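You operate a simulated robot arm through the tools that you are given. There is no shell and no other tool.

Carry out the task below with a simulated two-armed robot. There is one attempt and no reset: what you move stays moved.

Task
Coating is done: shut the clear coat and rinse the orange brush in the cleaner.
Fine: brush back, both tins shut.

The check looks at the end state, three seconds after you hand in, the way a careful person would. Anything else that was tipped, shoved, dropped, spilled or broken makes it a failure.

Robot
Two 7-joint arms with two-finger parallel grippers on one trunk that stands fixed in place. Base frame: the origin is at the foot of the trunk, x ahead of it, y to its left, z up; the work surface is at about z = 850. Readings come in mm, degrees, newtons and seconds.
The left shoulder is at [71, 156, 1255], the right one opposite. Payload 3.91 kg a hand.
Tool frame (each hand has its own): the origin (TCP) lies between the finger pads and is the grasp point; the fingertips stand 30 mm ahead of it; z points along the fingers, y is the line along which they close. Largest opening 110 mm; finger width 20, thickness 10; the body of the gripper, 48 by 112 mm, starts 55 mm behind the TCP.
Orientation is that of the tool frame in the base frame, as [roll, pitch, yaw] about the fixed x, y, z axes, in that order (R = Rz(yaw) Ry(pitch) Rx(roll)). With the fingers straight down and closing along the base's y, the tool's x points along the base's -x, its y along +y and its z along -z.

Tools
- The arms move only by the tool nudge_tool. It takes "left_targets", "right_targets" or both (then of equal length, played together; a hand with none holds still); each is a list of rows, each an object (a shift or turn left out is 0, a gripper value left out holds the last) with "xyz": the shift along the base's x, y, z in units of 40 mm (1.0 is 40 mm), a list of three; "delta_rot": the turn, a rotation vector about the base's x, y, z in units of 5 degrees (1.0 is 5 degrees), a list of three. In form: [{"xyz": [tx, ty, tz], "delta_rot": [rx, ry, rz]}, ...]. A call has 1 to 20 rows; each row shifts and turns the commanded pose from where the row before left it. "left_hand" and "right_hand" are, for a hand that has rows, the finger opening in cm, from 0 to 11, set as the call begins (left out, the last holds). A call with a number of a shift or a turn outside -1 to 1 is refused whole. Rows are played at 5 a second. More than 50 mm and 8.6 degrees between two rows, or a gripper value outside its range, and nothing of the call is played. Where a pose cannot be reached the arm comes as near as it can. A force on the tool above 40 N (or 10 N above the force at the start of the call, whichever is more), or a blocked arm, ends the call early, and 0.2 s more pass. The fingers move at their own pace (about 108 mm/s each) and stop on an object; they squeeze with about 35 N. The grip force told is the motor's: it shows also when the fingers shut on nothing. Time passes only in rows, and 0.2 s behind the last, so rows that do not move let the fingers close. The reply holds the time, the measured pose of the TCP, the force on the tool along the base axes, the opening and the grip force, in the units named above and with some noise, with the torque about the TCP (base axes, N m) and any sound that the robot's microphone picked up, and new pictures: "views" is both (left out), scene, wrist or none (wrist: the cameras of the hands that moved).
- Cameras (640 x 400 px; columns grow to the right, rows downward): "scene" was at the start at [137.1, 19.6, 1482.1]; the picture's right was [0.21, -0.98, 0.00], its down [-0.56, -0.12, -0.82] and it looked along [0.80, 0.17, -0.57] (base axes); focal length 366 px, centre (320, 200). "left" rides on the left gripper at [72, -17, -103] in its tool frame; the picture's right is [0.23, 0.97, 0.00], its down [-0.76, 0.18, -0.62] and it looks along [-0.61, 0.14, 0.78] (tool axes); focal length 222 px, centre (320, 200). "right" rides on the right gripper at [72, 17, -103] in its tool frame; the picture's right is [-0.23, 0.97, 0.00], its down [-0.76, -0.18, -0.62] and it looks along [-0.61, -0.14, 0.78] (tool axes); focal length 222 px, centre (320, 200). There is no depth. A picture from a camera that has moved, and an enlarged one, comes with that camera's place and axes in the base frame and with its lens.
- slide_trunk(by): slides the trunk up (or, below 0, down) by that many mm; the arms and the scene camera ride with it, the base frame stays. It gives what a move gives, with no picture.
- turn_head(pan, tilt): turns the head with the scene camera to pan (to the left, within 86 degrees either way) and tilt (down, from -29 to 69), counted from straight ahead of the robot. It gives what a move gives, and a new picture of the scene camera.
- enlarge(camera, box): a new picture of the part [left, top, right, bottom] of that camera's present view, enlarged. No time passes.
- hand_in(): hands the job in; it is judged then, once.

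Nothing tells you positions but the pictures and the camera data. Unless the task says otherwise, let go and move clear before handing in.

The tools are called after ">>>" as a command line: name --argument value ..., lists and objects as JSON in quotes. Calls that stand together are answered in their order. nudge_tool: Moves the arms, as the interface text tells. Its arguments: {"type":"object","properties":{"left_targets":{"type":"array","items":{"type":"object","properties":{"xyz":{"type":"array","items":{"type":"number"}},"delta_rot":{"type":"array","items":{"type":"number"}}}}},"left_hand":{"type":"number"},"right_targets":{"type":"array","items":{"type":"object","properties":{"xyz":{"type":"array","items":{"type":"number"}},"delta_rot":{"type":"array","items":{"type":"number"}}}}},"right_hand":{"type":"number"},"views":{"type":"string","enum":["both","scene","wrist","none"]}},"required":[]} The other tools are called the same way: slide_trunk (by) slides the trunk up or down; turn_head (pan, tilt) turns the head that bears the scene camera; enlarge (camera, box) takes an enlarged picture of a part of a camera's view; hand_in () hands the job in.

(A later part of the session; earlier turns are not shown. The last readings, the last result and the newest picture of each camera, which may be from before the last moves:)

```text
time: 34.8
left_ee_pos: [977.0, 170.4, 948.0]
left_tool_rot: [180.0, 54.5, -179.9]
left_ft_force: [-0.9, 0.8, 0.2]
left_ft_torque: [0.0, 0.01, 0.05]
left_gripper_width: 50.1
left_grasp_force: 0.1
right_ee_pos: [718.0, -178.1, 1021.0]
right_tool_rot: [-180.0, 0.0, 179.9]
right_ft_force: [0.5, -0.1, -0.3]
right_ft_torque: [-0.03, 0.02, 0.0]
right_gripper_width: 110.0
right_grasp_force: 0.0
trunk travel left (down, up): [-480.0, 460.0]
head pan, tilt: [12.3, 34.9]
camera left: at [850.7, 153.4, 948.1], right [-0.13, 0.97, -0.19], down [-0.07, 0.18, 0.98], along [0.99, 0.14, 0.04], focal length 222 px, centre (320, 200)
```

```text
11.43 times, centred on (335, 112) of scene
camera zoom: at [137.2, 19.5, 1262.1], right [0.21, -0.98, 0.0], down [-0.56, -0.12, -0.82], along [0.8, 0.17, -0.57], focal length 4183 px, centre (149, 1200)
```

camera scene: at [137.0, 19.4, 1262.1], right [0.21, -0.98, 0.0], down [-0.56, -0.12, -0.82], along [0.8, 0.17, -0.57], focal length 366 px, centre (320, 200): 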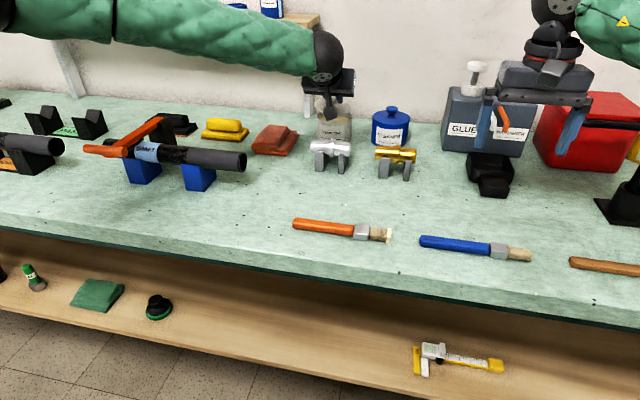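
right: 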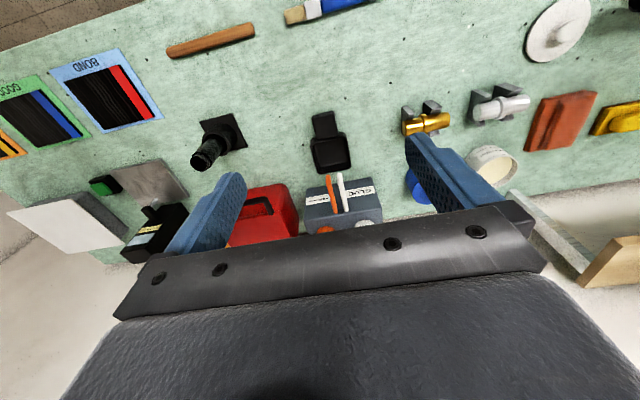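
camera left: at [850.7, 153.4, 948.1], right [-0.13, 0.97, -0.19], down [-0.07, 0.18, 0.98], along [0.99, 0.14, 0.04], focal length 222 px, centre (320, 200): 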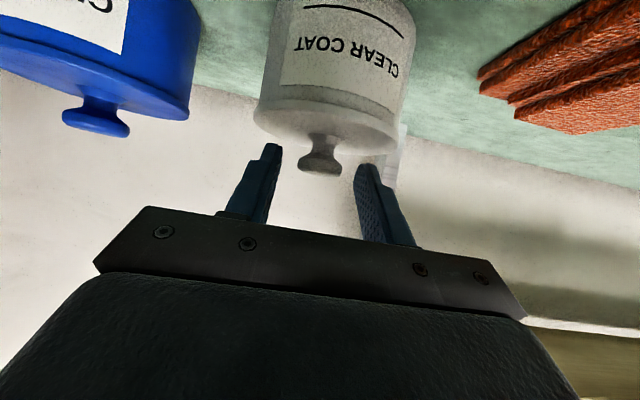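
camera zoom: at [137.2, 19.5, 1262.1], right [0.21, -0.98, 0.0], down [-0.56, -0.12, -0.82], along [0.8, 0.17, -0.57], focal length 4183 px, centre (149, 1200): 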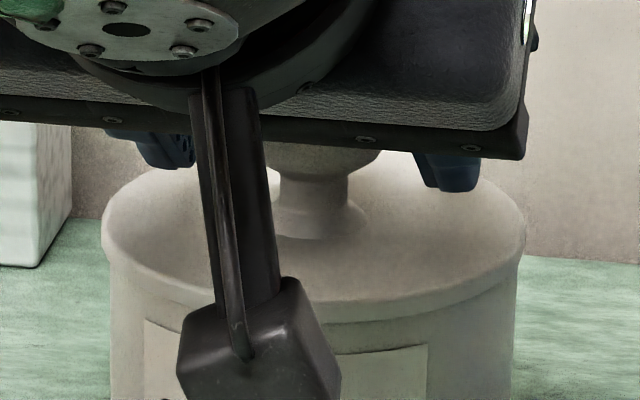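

The clear coat lid is seated flush all around, so that tin is shut. Next I'll back the left hand straight up off the knob and swing toward the cleaner to test whether the left arm can reach its lid with a steeper tilt.

>>> nudge_tool --left_targets '[{"xyz": [0, 0, 0.3]}, {"xyz": [0, 0, 0.5]}, {"xyz": [-0.3, 0, 0.6]}, {"xyz": [-0.5, -0.4, 0.3], "delta_rot": [0, -0.5, 0]}, {"xyz": [-0.3, -0.7, 0], "delta_rot": [0, -0.6, 0]}, {"xyz": [0, -0.8, 0], "delta_rot": [0, 0, -0.5]}, {"xyz": [0.2, -0.8, 0], "delta_rot": [0, 0, -0.6]}, {"xyz": [0.4, -0.75, 0], "delta_rot": [0, 0, -0.5]}, {"xyz": [0, 0, 0]}]'

```text
time: 36.8
left_ee_pos: [933.0, 71.2, 1025.0]
left_tool_rot: [-179.8, 60.0, 172.1]
left_ft_force: [0.0, 0.4, -0.7]
left_ft_torque: [-0.01, 0.0, 0.01]
left_gripper_width: 50.3
left_grasp_force: 0.0
left hand out of reach, approached as far as the arm can: row 7, 8
right_ee_pos: [717.5, -177.7, 1021.1]
right_tool_rot: [180.0, -0.1, 180.0]
right_ft_force: [0.2, 0.2, 0.0]
right_ft_torque: [0.0, 0.0, -0.01]
right_gripper_width: 110.1
right_grasp_force: 0.0
trunk travel left (down, up): [-480.0, 460.0]
head pan, tilt: [12.3, 34.9]
camera scene: at [137.0, 19.5, 1262.1], right [0.21, -0.98, 0.0], down [-0.56, -0.12, -0.82], along [0.8, 0.17, -0.57], focal length 366 px, centre (320, 200)
camera left: at [805.2, 72.0, 1012.5], right [0.02, 0.98, -0.2], down [-0.13, 0.2, 0.97], along [0.99, 0.0, 0.14], focal length 222 px, centre (320, 200)
```

scene: 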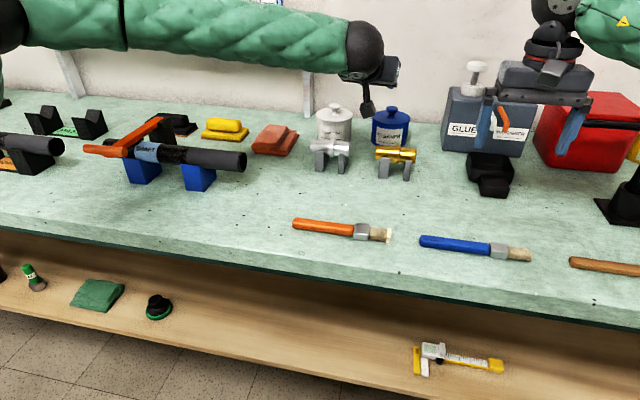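
left: 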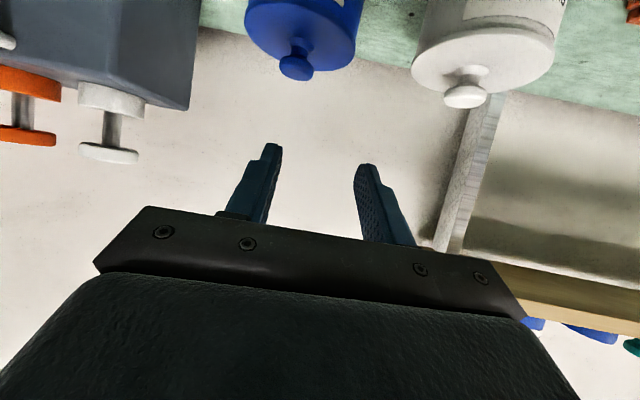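

The left arm runs short at y≈71 here even though it isn't fully stretched, so a joint limit is at play. I'll test a different hand yaw at this safe height to see which way helps.

>>> nudge_tool --left_targets '[{"xyz": [-0.3, 0, 0], "delta_rot": [0, 0, -1]}, {"xyz": [0, 0, 0], "delta_rot": [0, 0, -1]}, {"xyz": [0, 0, 0], "delta_rot": [0, 0, -1]}, {"xyz": [0, -0.5, 0], "delta_rot": [0, 0, 0]}, {"xyz": [0, -0.5, 0], "delta_rot": [0, 0, 0]}, {"xyz": [0.3, 0, 0]}, {"xyz": [0.5, 0, 0]}, {"xyz": [0, 0, 0]}]' --views "scene"

```text
time: 38.6
left_ee_pos: [944.1, 43.4, 1028.5]
left_tool_rot: [-179.9, 60.0, 157.1]
left_ft_force: [0.0, 0.3, 0.4]
left_ft_torque: [0.02, 0.01, -0.03]
left_gripper_width: 50.0
left_grasp_force: 0.0
left hand out of reach, approached as far as the arm can: row 6, 7
right_ee_pos: [717.4, -178.4, 1022.5]
right_tool_rot: [-180.0, -0.1, 180.0]
right_ft_force: [-0.8, 1.2, -0.2]
right_ft_torque: [-0.01, -0.01, -0.01]
right_gripper_width: 110.0
right_grasp_force: 0.0
trunk travel left (down, up): [-480.0, 460.0]
head pan, tilt: [12.3, 34.9]
camera scene: at [136.9, 19.3, 1262.1], right [0.21, -0.98, 0.0], down [-0.56, -0.12, -0.82], along [0.8, 0.17, -0.57], focal length 366 px, centre (320, 200)
```

scene: 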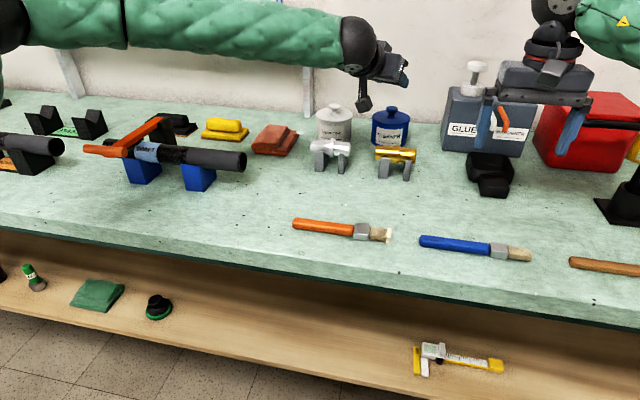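

More inward yaw let the hand get to (944, 43), so the wrist is close to a limit that a lower shoulder should relax. I'll back off and raise both hands, then lower the trunk another 100 mm.

>>> nudge_tool --left_targets '[{"xyz": [-0.8, 0, 0.6]}, {"xyz": [-0.6, 0.1, 0.6]}, {"xyz": [-0.4, 0.1, 0.6]}, {"xyz": [0, 0, 0.6]}, {"xyz": [0, 0, 0]}]' --right_targets '[{"xyz": [0, 0, 0.6]}, {"xyz": [0, 0, 0.6]}, {"xyz": [0, 0, 0.6]}, {"xyz": [0, 0, 0.6]}, {"xyz": [0, 0, 0]}]' --views "none"

>>> slide_trunk --by -100

```text
time: 39.8
left_ee_pos: [871.5, 51.7, 1124.1]
left_tool_rot: [-179.8, 59.9, 157.2]
left_ft_force: [-0.5, 0.0, 0.5]
left_ft_torque: [-0.03, 0.0, 0.01]
left_gripper_width: 50.1
left_grasp_force: 0.1
right_ee_pos: [718.3, -178.2, 1117.2]
right_tool_rot: [179.9, -0.2, 180.0]
right_ft_force: [-0.5, 0.2, 0.5]
right_ft_torque: [0.0, 0.01, -0.01]
right_gripper_width: 110.2
right_grasp_force: 0.1
trunk travel left (down, up): [-480.0, 460.0]
head pan, tilt: [12.3, 34.9]
```

```text
time: 41.2
left_ee_pos: [871.7, 52.1, 1024.8]
left_tool_rot: [-179.9, 60.0, 157.0]
left_ft_force: [-0.7, 0.4, 0.0]
left_ft_torque: [0.01, 0.01, 0.0]
left_gripper_width: 50.2
left_grasp_force: 0.1
right_ee_pos: [717.8, -178.8, 1017.5]
right_tool_rot: [-179.9, 0.0, 180.0]
right_ft_force: [-0.5, -0.6, 0.5]
right_ft_torque: [0.0, 0.02, 0.01]
right_gripper_width: 110.0
right_grasp_force: 0.1
trunk travel left (down, up): [-380.0, 560.0]
head pan, tilt: [12.3, 34.9]
```

Shoulders are now lower with both hands clear. I'll try reaching toward the cleaner again at the same safe height.

>>> nudge_tool --left_targets '[{"xyz": [0.6, -0.1, -0.1]}, {"xyz": [0.6, -0.1, -0.1]}, {"xyz": [0.6, -0.1, -0.1]}, {"xyz": [0.6, -0.05, -0.1]}, {"xyz": [0.4, 0, -0.2]}, {"xyz": [0, 0, 0]}]'

```text
time: 42.6
left_ee_pos: [971.2, 54.1, 1001.6]
left_tool_rot: [-179.8, 60.1, 157.0]
left_ft_force: [-0.1, 1.0, 0.3]
left_ft_torque: [0.01, 0.03, 0.01]
left_gripper_width: 50.1
left_grasp_force: 0.1
left hand out of reach, approached as far as the arm can: row 4, 5
right_ee_pos: [717.0, -177.9, 1018.3]
right_tool_rot: [-180.0, 0.0, -180.0]
right_ft_force: [0.8, 0.5, 0.7]
right_ft_torque: [-0.03, -0.01, 0.04]
right_gripper_width: 109.9
right_grasp_force: 0.0
trunk travel left (down, up): [-380.0, 560.0]
head pan, tilt: [12.3, 34.9]
camera scene: at [136.8, 19.4, 1162.2], right [0.21, -0.98, 0.0], down [-0.56, -0.12, -0.82], along [0.8, 0.17, -0.57], focal length 366 px, centre (320, 200)
camera left: at [847.1, 88.1, 988.5], right [0.28, 0.94, -0.2], down [-0.08, 0.23, 0.97], along [0.96, -0.25, 0.14], focal length 222 px, centre (320, 200)
```

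scene: 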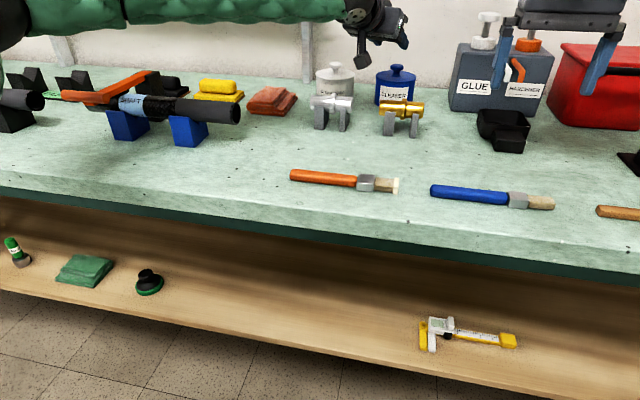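
left: 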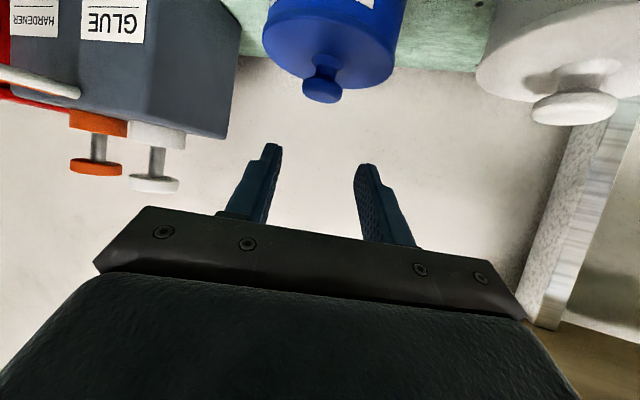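

Lowering the shoulder helped: the hand now reaches (971, 54), still about 25 mm short. I'll turn the hand further inward and try again.

>>> nudge_tool --left_targets '[{"xyz": [-0.5, 0.1, 0.2], "delta_rot": [0, 0, -1]}, {"xyz": [-0.3, 0.1, 0], "delta_rot": [0, 0, -1]}, {"xyz": [0, 0, 0], "delta_rot": [0, 0, -1]}, {"xyz": [0.4, -0.2, 0]}, {"xyz": [0.4, -0.2, 0]}, {"xyz": [0.4, -0.2, -0.1]}, {"xyz": [0.3, 0, -0.1]}, {"xyz": [0, 0, 0]}]'

```text
time: 44.4
left_ee_pos: [986.2, 50.6, 1001.1]
left_tool_rot: [-179.9, 60.1, 142.1]
left_ft_force: [0.6, -0.1, -1.1]
left_ft_torque: [0.03, -0.02, 0.02]
left_gripper_width: 49.8
left_grasp_force: 0.0
left hand out of reach, approached as far as the arm can: row 6, 7
right_ee_pos: [718.5, -178.1, 1017.2]
right_tool_rot: [180.0, 0.0, 180.0]
right_ft_force: [0.3, 0.5, 0.0]
right_ft_torque: [0.02, -0.02, 0.0]
right_gripper_width: 109.8
right_grasp_force: 0.0
trunk travel left (down, up): [-380.0, 560.0]
head pan, tilt: [12.3, 34.9]
camera scene: at [137.0, 19.4, 1162.1], right [0.21, -0.98, 0.0], down [-0.56, -0.12, -0.82], along [0.8, 0.17, -0.57], focal length 366 px, centre (320, 200)
camera left: at [876.4, 115.3, 989.0], right [0.51, 0.84, -0.2], down [-0.02, 0.24, 0.97], along [0.86, -0.49, 0.14], focal length 222 px, centre (320, 200)
```

scene: 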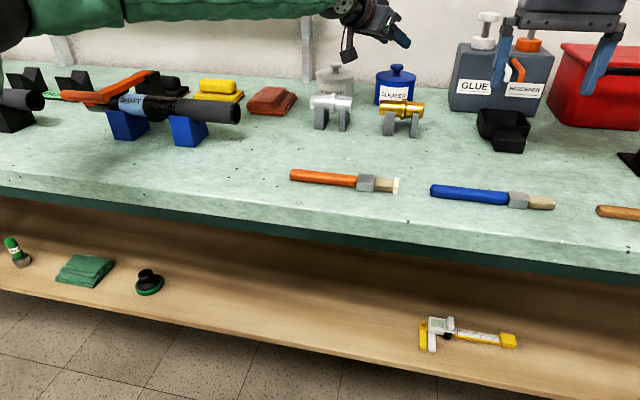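
left: 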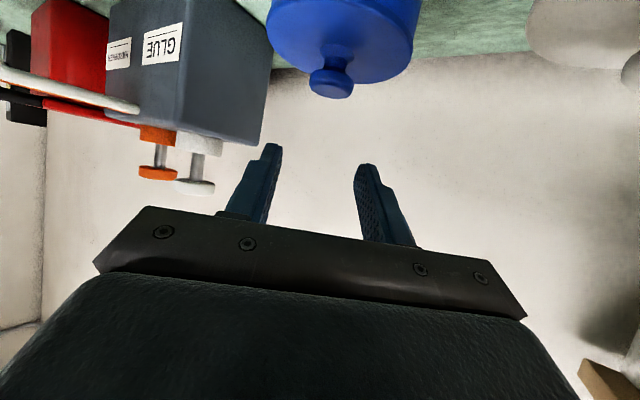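

With 38° of inward yaw the hand is at (986, 51), only a centimetre short, and descending will need a lower shoulder. I'll raise both hands and lower the trunk by another 80 mm.

>>> nudge_tool --left_targets '[{"xyz": [-0.5, 0.3, 0.5]}, {"xyz": [-0.4, 0.3, 0.6]}, {"xyz": [0, 0, 0.6]}, {"xyz": [0, 0, 0]}]' --right_targets '[{"xyz": [0, 0, 0.6]}, {"xyz": [0, 0, 0.7]}, {"xyz": [0, 0, 0.7]}, {"xyz": [0, 0, 0]}]' --views "none"

>>> slide_trunk --by -80

```text
time: 45.4
left_ee_pos: [950.8, 75.2, 1069.0]
left_tool_rot: [-179.8, 60.0, 142.3]
left_ft_force: [0.6, -0.3, -1.1]
left_ft_torque: [0.01, 0.01, -0.01]
left_gripper_width: 50.2
left_grasp_force: 0.1
right_ee_pos: [719.3, -177.2, 1096.7]
right_tool_rot: [-180.0, -0.1, -179.9]
right_ft_force: [1.0, 1.2, 0.1]
right_ft_torque: [0.0, 0.0, -0.02]
right_gripper_width: 110.1
right_grasp_force: 0.1
trunk travel left (down, up): [-380.0, 560.0]
head pan, tilt: [12.3, 34.9]
```

```text
time: 46.5
left_ee_pos: [950.9, 74.4, 989.9]
left_tool_rot: [-180.0, 60.0, 142.0]
left_ft_force: [-0.2, -0.3, -0.3]
left_ft_torque: [-0.01, 0.02, 0.0]
left_gripper_width: 50.2
left_grasp_force: 0.1
right_ee_pos: [718.5, -177.1, 1018.5]
right_tool_rot: [179.9, 0.1, -180.0]
right_ft_force: [0.3, 0.4, 0.9]
right_ft_torque: [0.01, 0.01, -0.02]
right_gripper_width: 110.2
right_grasp_force: 0.1
trunk travel left (down, up): [-300.0, 640.0]
head pan, tilt: [12.3, 34.9]
```

The hand is at (951, 75, 990), roughly on a straight approach line to the cleaner's knob. I'll take fresh views to pin down the knob before moving in.

>>> nudge_tool --left_targets '[{"xyz": [0, 0, 0]}]' --left_hand 6

>>> enlarge --camera "left" --box '[250, 0, 450, 180]'

>>> enlarge --camera "scene" --box '[330, 0, 450, 110]'

```text
time: 46.9
left_ee_pos: [949.8, 74.0, 989.6]
left_tool_rot: [-179.8, 60.0, 142.2]
left_ft_force: [0.5, 0.3, -0.1]
left_ft_torque: [-0.01, 0.01, -0.02]
left_gripper_width: 60.0
left_grasp_force: 0.0
right_ee_pos: [718.0, -177.7, 1017.4]
right_tool_rot: [180.0, 0.0, 180.0]
right_ft_force: [0.2, -0.7, 0.1]
right_ft_torque: [-0.01, 0.02, -0.02]
right_gripper_width: 109.8
right_grasp_force: 0.1
trunk travel left (down, up): [-300.0, 640.0]
head pan, tilt: [12.3, 34.9]
camera scene: at [137.0, 19.5, 1082.1], right [0.21, -0.98, 0.0], down [-0.56, -0.12, -0.82], along [0.8, 0.17, -0.57], focal length 366 px, centre (320, 200)
camera left: at [839.4, 138.9, 977.2], right [0.51, 0.84, -0.2], down [-0.02, 0.24, 0.97], along [0.86, -0.49, 0.13], focal length 222 px, centre (320, 200)
```

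scene: 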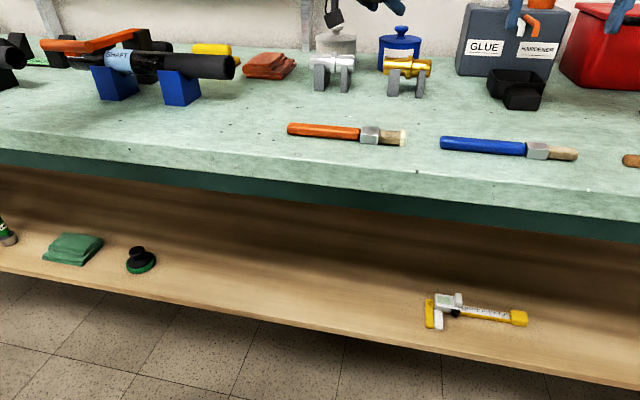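
left: 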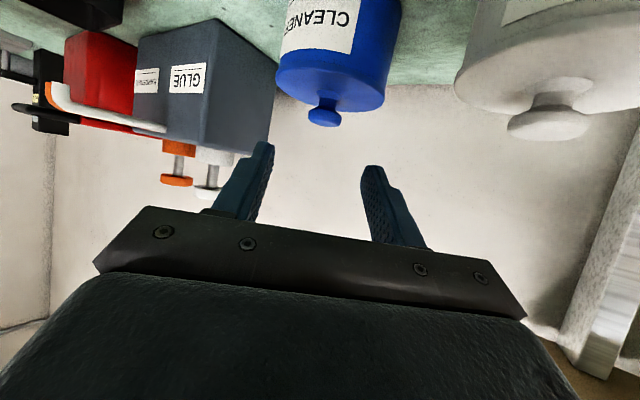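

```text
2.22 times, centred on (350, 90) of left
camera zoom: at [839.4, 138.9, 977.2], right [0.51, 0.84, -0.2], down [-0.02, 0.24, 0.97], along [0.86, -0.49, 0.13], focal length 494 px, centre (253, 444)
```

zoom: 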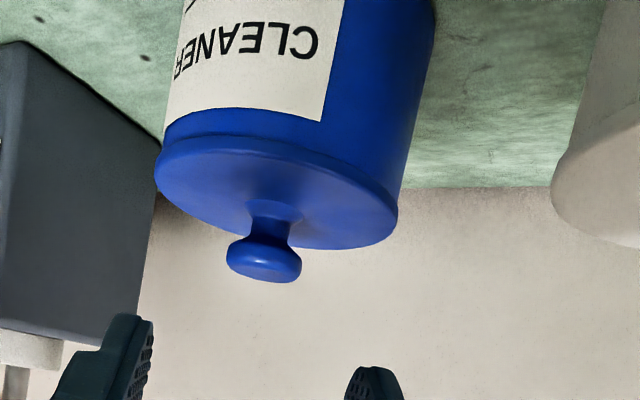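

```text
3.64 times, centred on (390, 55) of scene
camera zoom: at [137.0, 19.5, 1082.1], right [0.21, -0.98, 0.0], down [-0.56, -0.12, -0.82], along [0.8, 0.17, -0.57], focal length 1331 px, centre (66, 727)
```

zoom: 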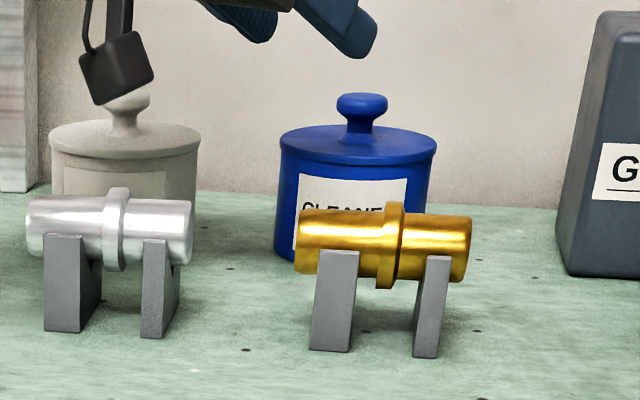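

The two views agree on the cleaner's knob at (1007.5, 30.7, 932.5). I'll drop 16 mm and then slide in along the finger direction so the fingers straddle it.

>>> nudge_tool --left_targets '[{"xyz": [0, 0, -0.4]}, {"xyz": [0.267, -0.202, -0.19]}, {"xyz": [0.267, -0.202, -0.19]}, {"xyz": [0.267, -0.202, -0.19]}, {"xyz": [0, 0, 0]}]' --views "wrist"

>>> enlarge --camera "left" --box '[220, 40, 440, 220]'

>>> enlarge --camera "scene" --box '[330, 0, 450, 110]'

```text
time: 48.1
left_ee_pos: [981.9, 50.1, 950.6]
left_tool_rot: [-179.9, 60.0, 142.1]
left_ft_force: [0.2, 0.7, 0.1]
left_ft_torque: [-0.02, 0.0, 0.0]
left_gripper_width: 59.9
left_grasp_force: 0.1
right_ee_pos: [718.2, -177.8, 1018.1]
right_tool_rot: [-180.0, 0.0, -180.0]
right_ft_force: [-0.5, 0.5, 0.2]
right_ft_torque: [0.0, -0.01, -0.04]
right_gripper_width: 110.0
right_grasp_force: 0.1
trunk travel left (down, up): [-300.0, 640.0]
head pan, tilt: [12.3, 34.9]
camera left: at [871.3, 114.7, 938.3], right [0.51, 0.84, -0.2], down [-0.02, 0.24, 0.97], along [0.86, -0.49, 0.13], focal length 222 px, centre (320, 200)
```

left: 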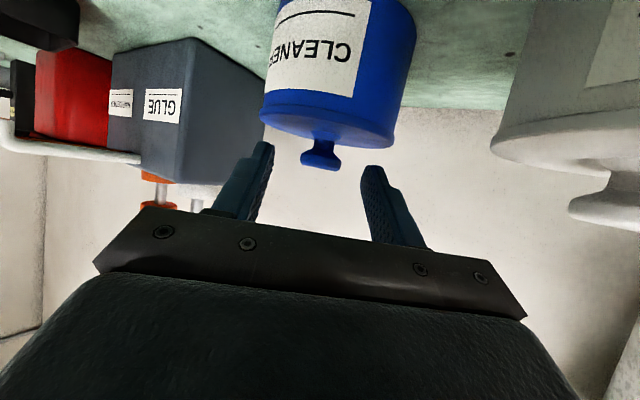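

```text
2.22 times, centred on (330, 130) of left
camera zoom: at [871.3, 114.7, 938.3], right [0.51, 0.84, -0.2], down [-0.02, 0.24, 0.97], along [0.86, -0.49, 0.13], focal length 494 px, centre (298, 356)
```

zoom: 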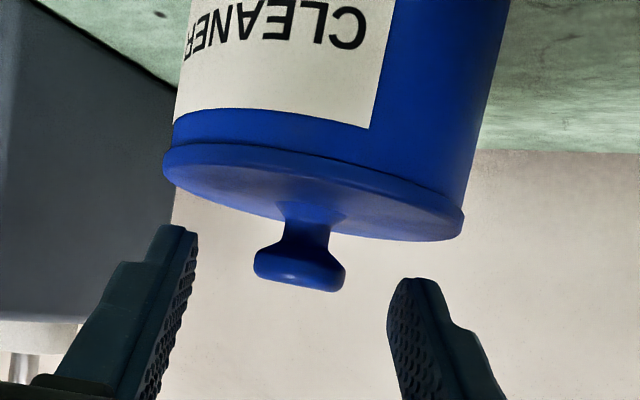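

```text
3.64 times, centred on (390, 55) of scene
camera zoom: at [136.7, 19.4, 1082.3], right [0.21, -0.98, 0.0], down [-0.56, -0.12, -0.82], along [0.8, 0.18, -0.57], focal length 1331 px, centre (66, 727)
```

zoom: 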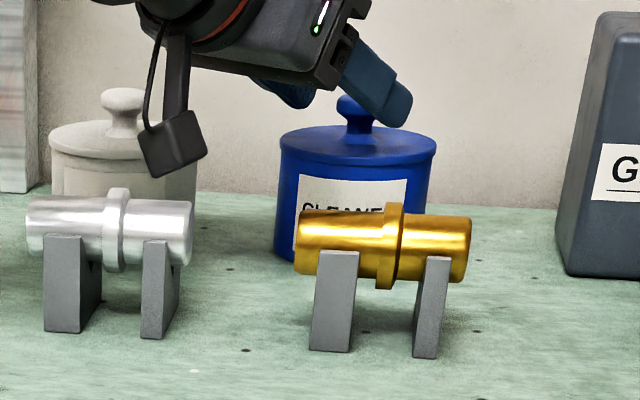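

The knob is centred between the fingers and the arm is within reach. I'll go the last 15 mm in.

>>> nudge_tool --left_targets '[{"xyz": [0.14, -0.1, -0.09]}, {"xyz": [0.14, -0.1, -0.09]}, {"xyz": [0, 0, 0]}]' --views "wrist"

>>> enlarge --camera "left" --box '[220, 40, 440, 220]'

>>> enlarge --camera "scene" --box '[350, 0, 430, 70]'

```text
time: 48.9
left_ee_pos: [987.3, 49.5, 942.0]
left_tool_rot: [-179.9, 59.9, 142.2]
left_ft_force: [0.2, -0.5, -0.1]
left_ft_torque: [0.0, 0.01, -0.01]
left_gripper_width: 60.0
left_grasp_force: 0.0
left hand out of reach, approached as far as the arm can: row 1, 2
right_ee_pos: [718.3, -176.7, 1017.8]
right_tool_rot: [-179.9, 0.0, -180.0]
right_ft_force: [0.0, 0.9, -0.3]
right_ft_torque: [-0.04, 0.01, 0.02]
right_gripper_width: 110.2
right_grasp_force: 0.1
trunk travel left (down, up): [-300.0, 640.0]
head pan, tilt: [12.3, 34.9]
camera left: at [875.8, 114.4, 930.3], right [0.51, 0.84, -0.2], down [-0.02, 0.24, 0.97], along [0.86, -0.49, 0.14], focal length 222 px, centre (320, 200)
```

left: 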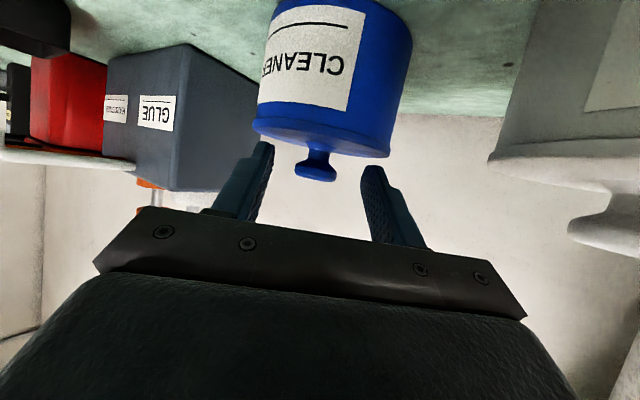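

```text
2.22 times, centred on (330, 130) of left
camera zoom: at [875.8, 114.4, 930.3], right [0.51, 0.84, -0.2], down [-0.02, 0.24, 0.97], along [0.86, -0.49, 0.14], focal length 494 px, centre (298, 356)
```

zoom: 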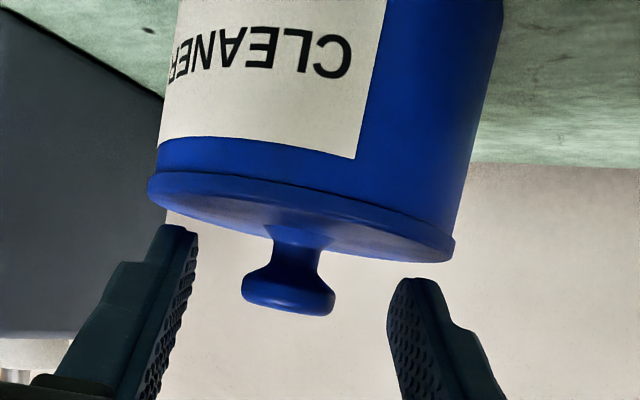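

```text
5.71 times, centred on (390, 35) of scene
camera zoom: at [137.1, 19.5, 1082.1], right [0.21, -0.98, 0.0], down [-0.56, -0.12, -0.82], along [0.8, 0.17, -0.57], focal length 2092 px, centre (-80, 1143)
```

zoom: 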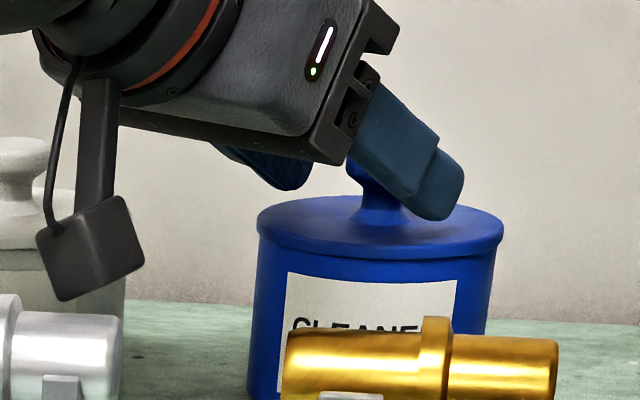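

The arm stopped about 9 mm short along the fingers; the knob is only at the fingertips. I'll back out, raise, add a bit more yaw, and lower the trunk another 60 mm.

>>> nudge_tool --left_targets '[{"xyz": [-0.35, 0.27, 0.27]}, {"xyz": [-0.35, 0.27, 0.4]}, {"xyz": [-0.2, 0.15, 0.6], "delta_rot": [0, 0, -0.5]}, {"xyz": [0, 0, 0.6], "delta_rot": [0, 0, -0.5]}, {"xyz": [0, 0, 0.3], "delta_rot": [0, 0, -0.5]}, {"xyz": [0, 0, 0]}]' --right_targets '[{"xyz": [0, 0, 0.3]}, {"xyz": [0, 0, 0.4]}, {"xyz": [0, 0, 0.4]}, {"xyz": [0, 0, 0.4]}, {"xyz": [0, 0, 0]}, {"xyz": [0, 0, 0]}]' --views "none"

>>> slide_trunk --by -60

```text
time: 50.3
left_ee_pos: [949.8, 76.4, 1029.9]
left_tool_rot: [-179.9, 60.0, 134.6]
left_ft_force: [0.0, 0.7, 0.3]
left_ft_torque: [0.03, 0.04, 0.03]
left_gripper_width: 60.3
left_grasp_force: 0.1
right_ee_pos: [718.0, -177.9, 1077.3]
right_tool_rot: [180.0, 0.0, -179.9]
right_ft_force: [0.1, -0.5, 0.1]
right_ft_torque: [-0.02, 0.0, 0.02]
right_gripper_width: 110.2
right_grasp_force: 0.2
trunk travel left (down, up): [-300.0, 640.0]
head pan, tilt: [12.3, 34.9]
```

```text
time: 51.3
left_ee_pos: [949.9, 77.5, 968.7]
left_tool_rot: [-179.9, 60.0, 134.5]
left_ft_force: [0.0, 1.0, 0.0]
left_ft_torque: [0.02, 0.0, 0.02]
left_gripper_width: 60.2
left_grasp_force: 0.0
right_ee_pos: [716.4, -178.9, 1017.5]
right_tool_rot: [-180.0, 0.0, -180.0]
right_ft_force: [-0.4, -1.4, 0.6]
right_ft_torque: [0.01, 0.0, -0.01]
right_gripper_width: 110.2
right_grasp_force: 0.0
trunk travel left (down, up): [-240.0, 700.0]
head pan, tilt: [12.3, 34.9]
```

The hand is at (950, 77, 969), yawed 45° inward. I'll line up with the knob's axis and slide in again.

>>> nudge_tool --left_targets '[{"xyz": [0.2, 0.1, 0.11]}, {"xyz": [0.188, -0.1915, -0.155]}, {"xyz": [0.188, -0.1915, -0.155]}, {"xyz": [0.188, -0.1915, -0.155]}, {"xyz": [0, 0, 0]}]' --views "both"

>>> enlarge --camera "left" --box '[220, 40, 440, 220]'

```text
time: 52.5
left_ee_pos: [981.7, 58.1, 956.6]
left_tool_rot: [-180.0, 60.0, 134.5]
left_ft_force: [-0.3, 0.8, -0.5]
left_ft_torque: [-0.04, 0.0, -0.02]
left_gripper_width: 60.1
left_grasp_force: 0.1
right_ee_pos: [716.8, -178.0, 1016.8]
right_tool_rot: [-180.0, 0.0, 180.0]
right_ft_force: [-0.1, -1.0, -0.3]
right_ft_torque: [0.0, -0.02, 0.01]
right_gripper_width: 110.0
right_grasp_force: 0.1
trunk travel left (down, up): [-240.0, 700.0]
head pan, tilt: [12.3, 34.9]
camera scene: at [136.8, 19.4, 1022.2], right [0.21, -0.98, 0.0], down [-0.56, -0.12, -0.82], along [0.8, 0.18, -0.57], focal length 366 px, centre (320, 200)
camera left: at [878.7, 136.2, 943.7], right [0.61, 0.76, -0.2], down [0.02, 0.24, 0.97], along [0.79, -0.6, 0.13], focal length 222 px, centre (320, 200)
```

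scene: 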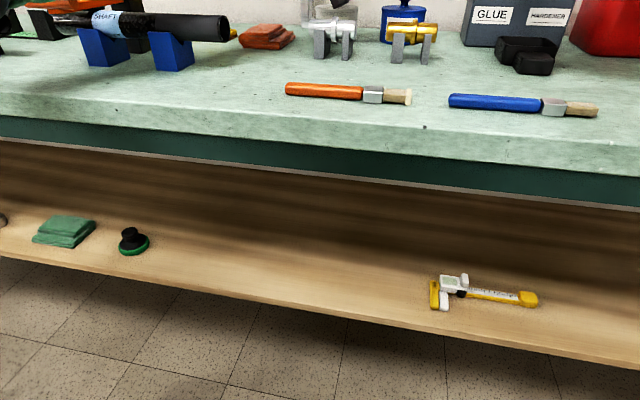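
left: 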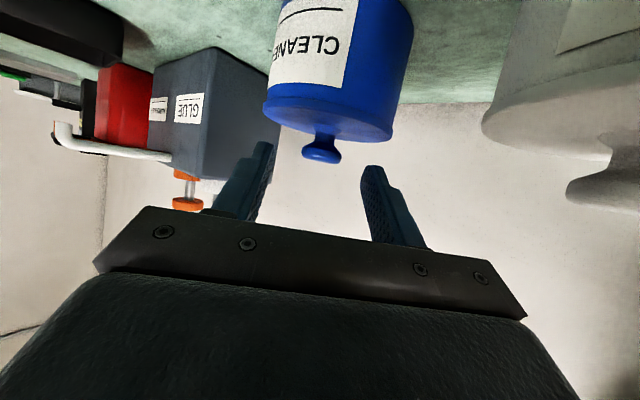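

```text
2.22 times, centred on (330, 130) of left
camera zoom: at [878.7, 136.2, 943.7], right [0.61, 0.76, -0.2], down [0.02, 0.24, 0.97], along [0.79, -0.6, 0.13], focal length 494 px, centre (298, 356)
```

zoom: 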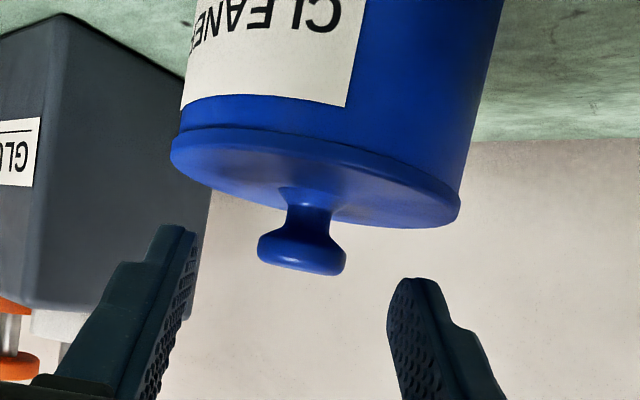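

The knob is centred between the fingers. I'll go the last 24 mm in and tilt the head up so the scene camera sees the tins.

>>> nudge_tool --left_targets '[{"xyz": [0.115, -0.125, -0.118]}, {"xyz": [0.115, -0.125, -0.118]}, {"xyz": [0.113, -0.125, -0.117]}, {"xyz": [0, 0, 0]}]' --views "wrist"

>>> enlarge --camera "left" --box '[220, 40, 440, 220]'

>>> turn_head --pan 5 --tilt 15

```text
time: 53.5
left_ee_pos: [983.4, 51.8, 940.6]
left_tool_rot: [-179.9, 60.1, 134.6]
left_ft_force: [-0.3, 0.5, -0.1]
left_ft_torque: [0.02, 0.01, 0.01]
left_gripper_width: 59.9
left_grasp_force: 0.2
left hand out of reach, approached as far as the arm can: row 2, 3
right_ee_pos: [717.7, -177.8, 1017.4]
right_tool_rot: [180.0, 0.0, -179.9]
right_ft_force: [-0.4, -0.1, 0.5]
right_ft_torque: [0.0, 0.03, -0.01]
right_gripper_width: 110.0
right_grasp_force: 0.1
trunk travel left (down, up): [-240.0, 700.0]
head pan, tilt: [12.3, 34.9]
camera left: at [883.1, 129.9, 927.7], right [0.61, 0.76, -0.2], down [0.01, 0.24, 0.97], along [0.79, -0.6, 0.14], focal length 222 px, centre (320, 200)
```

left: 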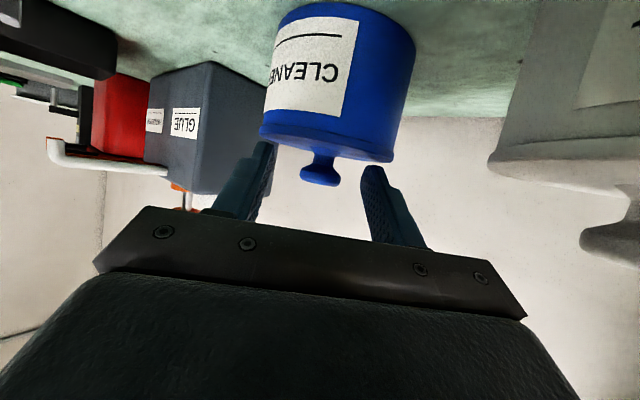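

```text
2.22 times, centred on (330, 130) of left
camera zoom: at [883.1, 129.9, 927.7], right [0.61, 0.76, -0.2], down [0.01, 0.24, 0.97], along [0.79, -0.6, 0.14], focal length 494 px, centre (298, 356)
```

zoom: 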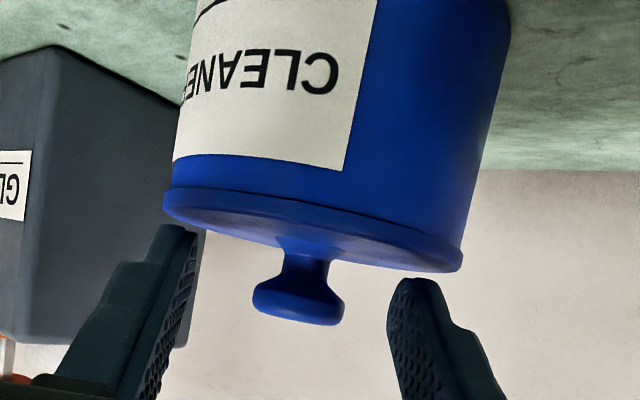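

```text
time: 54.4
left_ee_pos: [985.0, 51.6, 940.4]
left_tool_rot: [-179.9, 60.1, 134.6]
left_ft_force: [0.1, 0.2, 1.0]
left_ft_torque: [0.01, -0.01, -0.01]
left_gripper_width: 60.2
left_grasp_force: 0.0
right_ee_pos: [718.2, -178.1, 1017.6]
right_tool_rot: [-180.0, 0.0, -180.0]
right_ft_force: [-0.6, 0.4, 0.5]
right_ft_torque: [0.02, -0.04, 0.0]
right_gripper_width: 109.9
right_grasp_force: 0.0
trunk travel left (down, up): [-240.0, 700.0]
head pan, tilt: [5.0, 15.0]
camera scene: at [144.0, 8.8, 1053.8], right [0.09, -1.0, 0.0], down [-0.26, -0.02, -0.97], along [0.96, 0.08, -0.26], focal length 366 px, centre (320, 200)
```

scene: 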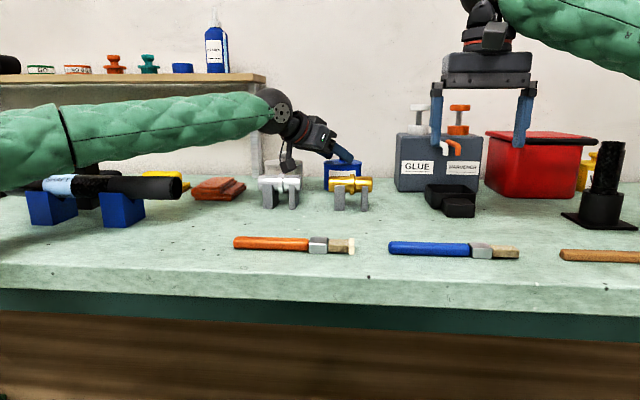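

The hand again stops about 10 mm short even with the elbow clearly bent, so one of the wrist joints is probably at its limit. I'll back off a little and test whether a small roll about the finger axis frees it.

>>> nudge_tool --left_targets '[{"xyz": [-0.2, 0.2, 0.2]}, {"xyz": [-0.1, 0.1, 0.2], "delta_rot": [0.607, -0.618, -0.5]}, {"xyz": [0, 0, 0], "delta_rot": [0.607, -0.618, -0.5]}, {"xyz": [0, 0, 0]}, {"xyz": [0.3, -0.15, 0]}, {"xyz": [0.3, -0.15, 0]}, {"xyz": [0.3, -0.15, 0]}, {"xyz": [0, 0, 0]}]' --views "wrist"

```text
time: 56.2
left_ee_pos: [986.8, 58.4, 955.8]
left_tool_rot: [163.4, 58.6, 115.1]
left_ft_force: [0.2, 1.6, 0.0]
left_ft_torque: [-0.04, -0.02, -0.01]
left_gripper_width: 59.9
left_grasp_force: 0.1
left hand out of reach, approached as far as the arm can: row 6, 7
right_ee_pos: [717.9, -178.1, 1018.1]
right_tool_rot: [-179.9, 0.1, -180.0]
right_ft_force: [-0.1, -0.3, -0.4]
right_ft_torque: [0.0, 0.01, 0.01]
right_gripper_width: 109.9
right_grasp_force: 0.1
trunk travel left (down, up): [-240.0, 700.0]
head pan, tilt: [5.0, 15.0]
camera left: at [894.5, 145.8, 941.7], right [0.69, 0.72, -0.05], down [-0.07, 0.14, 0.99], along [0.72, -0.68, 0.15], focal length 222 px, centre (320, 200)
```

left: 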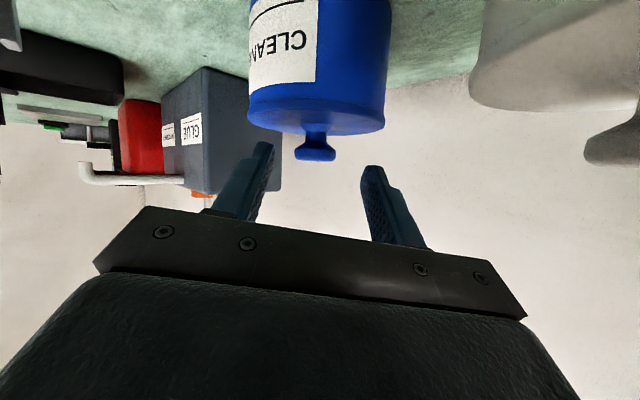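

Roll in that direction gains nothing. I'll test the opposite roll.

>>> nudge_tool --left_targets '[{"xyz": [-0.2, 0.1, 0], "delta_rot": [-0.607, 0.618, 0.5]}, {"xyz": [0, 0, 0], "delta_rot": [-0.607, 0.618, 0.5]}, {"xyz": [0, 0, 0], "delta_rot": [-0.607, 0.618, 0.5]}, {"xyz": [0, 0, 0], "delta_rot": [-0.607, 0.618, 0.5]}, {"xyz": [0, 0, 0]}, {"xyz": [0.2, -0.1, 0]}, {"xyz": [0.2, -0.15, 0]}, {"xyz": [0.2, -0.15, 0]}, {"xyz": [0, 0, 0]}]' --views "scene"

```text
time: 58.2
left_ee_pos: [989.0, 57.9, 953.2]
left_tool_rot: [-163.1, 58.6, 154.2]
left_ft_force: [-0.3, -0.2, -0.9]
left_ft_torque: [-0.02, 0.01, -0.01]
left_gripper_width: 60.1
left_grasp_force: 0.1
left hand out of reach, approached as far as the arm can: row 7, 8
right_ee_pos: [716.7, -178.4, 1016.6]
right_tool_rot: [-180.0, -0.1, 180.0]
right_ft_force: [0.4, 0.2, 0.2]
right_ft_torque: [0.02, 0.01, -0.03]
right_gripper_width: 110.0
right_grasp_force: 0.0
trunk travel left (down, up): [-240.0, 700.0]
head pan, tilt: [5.0, 15.0]
camera scene: at [144.0, 8.8, 1053.9], right [0.09, -1.0, 0.0], down [-0.26, -0.02, -0.97], along [0.96, 0.08, -0.26], focal length 366 px, centre (320, 200)
```

scene: 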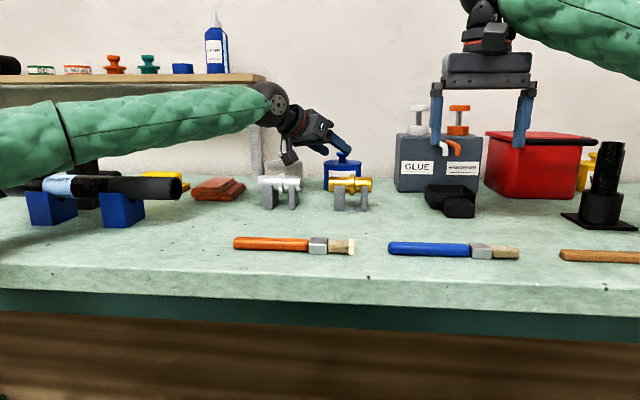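

Roll makes no difference, so I'll undo it. Turning the hand further inward has helped every time, so I'll back off, go to about 60° of inward yaw, and try reaching further at a safe height.

>>> nudge_tool --left_targets '[{"xyz": [-0.5, 0.3, 0.3], "delta_rot": [0.607, -0.618, -0.5]}, {"xyz": [-0.2, 0.2, 0.1], "delta_rot": [0.607, -0.618, -0.5]}, {"xyz": [0, 0, 0], "delta_rot": [0, 0, -1]}, {"xyz": [0, 0, 0], "delta_rot": [0, 0, -1]}, {"xyz": [0, 0, 0], "delta_rot": [0, 0, -1]}, {"xyz": [0, 0, 0]}, {"xyz": [0.5, -0.3, 0]}, {"xyz": [0.5, -0.3, 0]}, {"xyz": [0.3, 0, 0]}, {"xyz": [0, 0, 0]}]' --views "both"

```text
time: 60.4
left_ee_pos: [985.1, 72.5, 967.4]
left_tool_rot: [-179.8, 60.1, 119.9]
left_ft_force: [-0.9, -0.4, 0.2]
left_ft_torque: [0.0, -0.03, -0.03]
left_gripper_width: 60.0
left_grasp_force: 0.0
left hand out of reach, approached as far as the arm can: row 8, 9
right_ee_pos: [718.0, -178.5, 1016.7]
right_tool_rot: [180.0, 0.0, -180.0]
right_ft_force: [0.3, 0.6, 0.5]
right_ft_torque: [0.02, 0.01, 0.01]
right_gripper_width: 109.9
right_grasp_force: 0.0
trunk travel left (down, up): [-240.0, 700.0]
head pan, tilt: [5.0, 15.0]
camera scene: at [144.0, 8.8, 1053.9], right [0.09, -1.0, 0.0], down [-0.26, -0.02, -0.97], along [0.96, 0.08, -0.26], focal length 366 px, centre (320, 200)
camera left: at [906.8, 174.4, 954.5], right [0.79, 0.58, -0.2], down [0.08, 0.23, 0.97], along [0.61, -0.78, 0.14], focal length 222 px, centre (320, 200)
```

scene: 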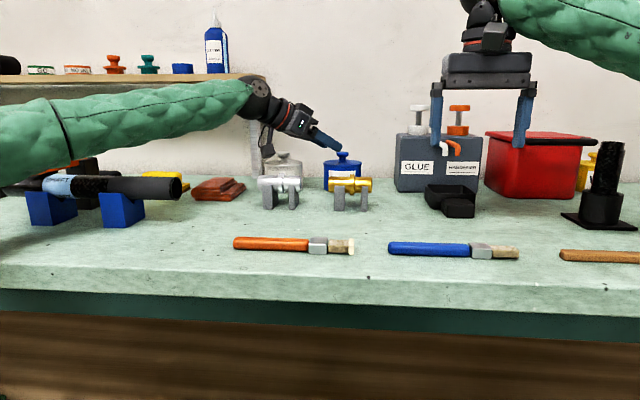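
left: 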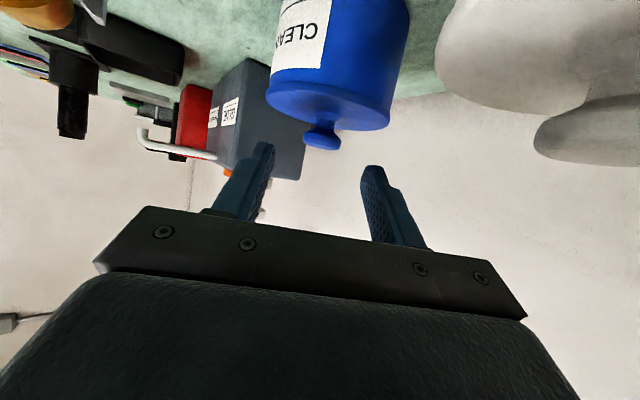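

More yaw is worse now, so about 38–45° is best, and a flatter hand angle (70°) would gain the missing reach. That only works if the camera box sits on top, so I'll retreat to open space, return to 38° yaw, and try rolling the hand 180° about its own axis.

>>> nudge_tool --left_targets '[{"xyz": [-0.5, 0.3, 0.5]}, {"xyz": [-0.7, 0.3, 0.6], "delta_rot": [0, 0, 1]}, {"xyz": [-0.7, 0.3, 0.6], "delta_rot": [0, 0, 1]}, {"xyz": [-0.7, 0, 0.6], "delta_rot": [0, 0, 1]}, {"xyz": [-0.4, 0, 0.6], "delta_rot": [0, 0, 1]}, {"xyz": [0, 0, 0], "delta_rot": [0, 0, 0.4]}, {"xyz": [0, 0, 0]}]' --views "scene"

>>> slide_trunk --by 60

```text
time: 62.0
left_ee_pos: [864.2, 109.0, 1083.2]
left_tool_rot: [-179.9, 60.0, 141.7]
left_ft_force: [0.2, 0.5, -0.4]
left_ft_torque: [0.0, 0.03, -0.01]
left_gripper_width: 60.0
left_grasp_force: 0.1
right_ee_pos: [717.4, -177.5, 1017.1]
right_tool_rot: [180.0, 0.0, -179.9]
right_ft_force: [0.3, -0.8, -0.7]
right_ft_torque: [0.01, 0.0, 0.01]
right_gripper_width: 109.9
right_grasp_force: 0.2
trunk travel left (down, up): [-240.0, 700.0]
head pan, tilt: [5.0, 15.0]
camera scene: at [143.9, 8.9, 1053.9], right [0.09, -1.0, 0.0], down [-0.26, -0.02, -0.97], along [0.96, 0.08, -0.26], focal length 366 px, centre (320, 200)
```

scene: 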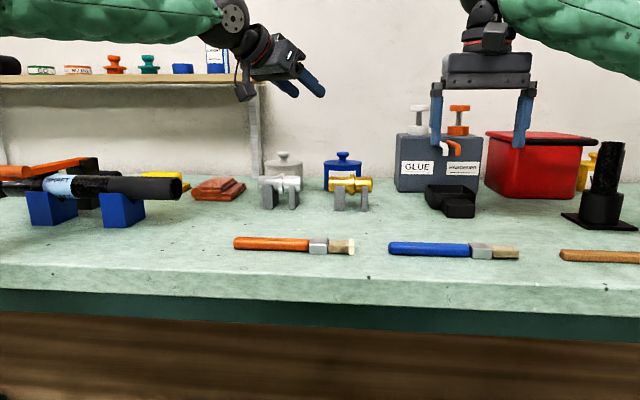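

```text
time: 63.0
left_ee_pos: [864.2, 109.6, 1140.6]
left_tool_rot: [-179.8, 59.9, 141.7]
left_ft_force: [0.1, -0.1, -0.6]
left_ft_torque: [-0.01, 0.01, -0.06]
left_gripper_width: 59.9
left_grasp_force: 0.0
right_ee_pos: [718.7, -178.4, 1077.3]
right_tool_rot: [179.9, -0.2, 180.0]
right_ft_force: [0.2, 0.2, 0.1]
right_ft_torque: [0.0, 0.03, -0.01]
right_gripper_width: 109.8
right_grasp_force: 0.0
trunk travel left (down, up): [-300.0, 640.0]
head pan, tilt: [5.0, 15.0]
```

Everything is undisturbed and the hand is in open air at (864, 109, 1141). I'll roll it 91° about the finger axis first and see whether the joint allows it.

>>> nudge_tool --left_targets '[{"delta_rot": [0.952, -0.752, -0.7]}, {"delta_rot": [0.952, -0.752, -0.7]}, {"delta_rot": [0.952, -0.752, -0.7]}, {"delta_rot": [0.952, -0.752, -0.7]}, {"delta_rot": [0.952, -0.752, -0.7]}, {"delta_rot": [0.952, -0.752, -0.7]}, {"delta_rot": [0.952, -0.752, -0.7]}, {"delta_rot": [0.952, -0.752, -0.7]}, {"delta_rot": [0.952, -0.752, -0.7]}, {"delta_rot": [0.952, -0.752, -0.7]}, {"delta_rot": [0.952, -0.752, -0.7]}, {"delta_rot": [0.952, -0.752, -0.7]}, {"delta_rot": [0.952, -0.752, -0.7]}, {"xyz": [0, 0, 0]}]' --views "scene"

```text
time: 66.0
left_ee_pos: [862.0, 109.4, 1142.7]
left_tool_rot: [120.3, -1.1, 51.1]
left_ft_force: [-0.4, -0.1, 0.1]
left_ft_torque: [0.01, 0.0, -0.01]
left_gripper_width: 60.0
left_grasp_force: 0.1
right_ee_pos: [718.9, -178.0, 1077.5]
right_tool_rot: [-180.0, 0.0, 179.9]
right_ft_force: [-0.3, 0.2, 0.0]
right_ft_torque: [0.01, -0.01, 0.02]
right_gripper_width: 110.0
right_grasp_force: 0.0
trunk travel left (down, up): [-300.0, 640.0]
head pan, tilt: [5.0, 15.0]
camera scene: at [144.0, 8.8, 1113.9], right [0.09, -1.0, 0.0], down [-0.26, -0.02, -0.97], along [0.96, 0.08, -0.26], focal length 366 px, centre (320, 200)
```

scene: 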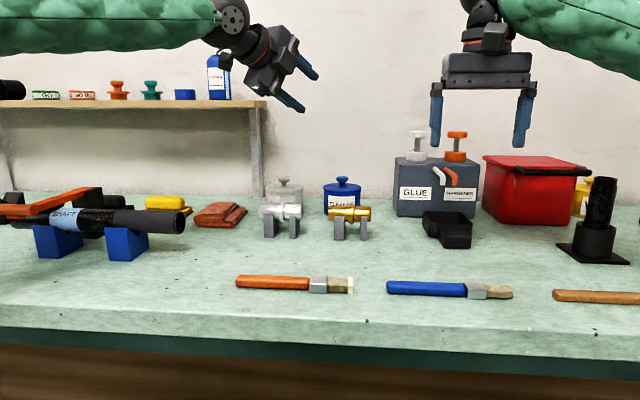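

The first 91° of roll went fine. I'll complete the remaining 89°.

>>> nudge_tool --left_targets '[{"delta_rot": [0.952, -0.752, -0.7]}, {"delta_rot": [0.952, -0.752, -0.7]}, {"delta_rot": [0.952, -0.752, -0.7]}, {"delta_rot": [0.952, -0.752, -0.7]}, {"delta_rot": [0.952, -0.752, -0.7]}, {"delta_rot": [0.952, -0.752, -0.7]}, {"delta_rot": [0.952, -0.752, -0.7]}, {"delta_rot": [0.952, -0.752, -0.7]}, {"delta_rot": [0.952, -0.752, -0.7]}, {"delta_rot": [0.952, -0.752, -0.7]}, {"delta_rot": [0.952, -0.752, -0.7]}, {"delta_rot": [0.952, -0.752, -0.7]}, {"delta_rot": [0.666, -0.526, -0.49]}, {"xyz": [0, 0, 0]}]' --views "both"

```text
time: 69.0
left_ee_pos: [864.5, 109.3, 1142.5]
left_tool_rot: [-179.8, -60.0, -38.4]
left_ft_force: [0.4, 0.1, 0.3]
left_ft_torque: [-0.01, 0.02, -0.03]
left_gripper_width: 59.8
left_grasp_force: 0.1
right_ee_pos: [717.7, -177.5, 1077.1]
right_tool_rot: [-180.0, -0.1, 180.0]
right_ft_force: [0.6, 0.3, 0.3]
right_ft_torque: [-0.01, 0.01, -0.01]
right_gripper_width: 109.9
right_grasp_force: 0.1
trunk travel left (down, up): [-300.0, 640.0]
head pan, tilt: [5.0, 15.0]
camera scene: at [144.0, 8.9, 1113.9], right [0.09, -1.0, 0.0], down [-0.26, -0.02, -0.97], along [0.96, 0.08, -0.26], focal length 366 px, centre (320, 200)
camera left: at [831.5, 155.6, 1255.7], right [-0.51, -0.84, 0.19], down [-0.83, 0.43, -0.35], along [0.21, -0.34, -0.92], focal length 222 px, centre (320, 200)
```

scene: 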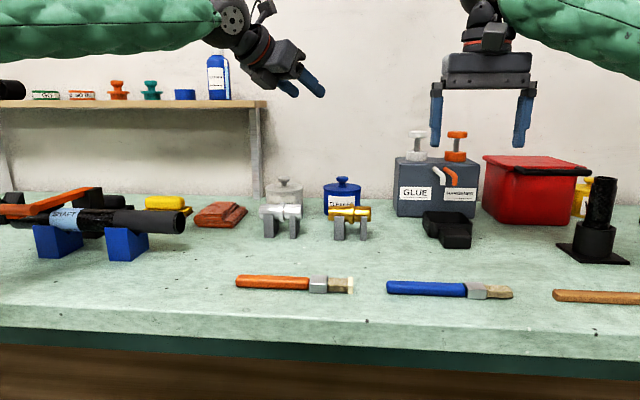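
left: 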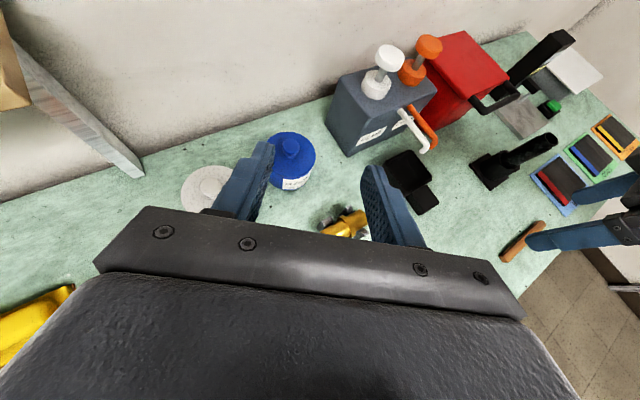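

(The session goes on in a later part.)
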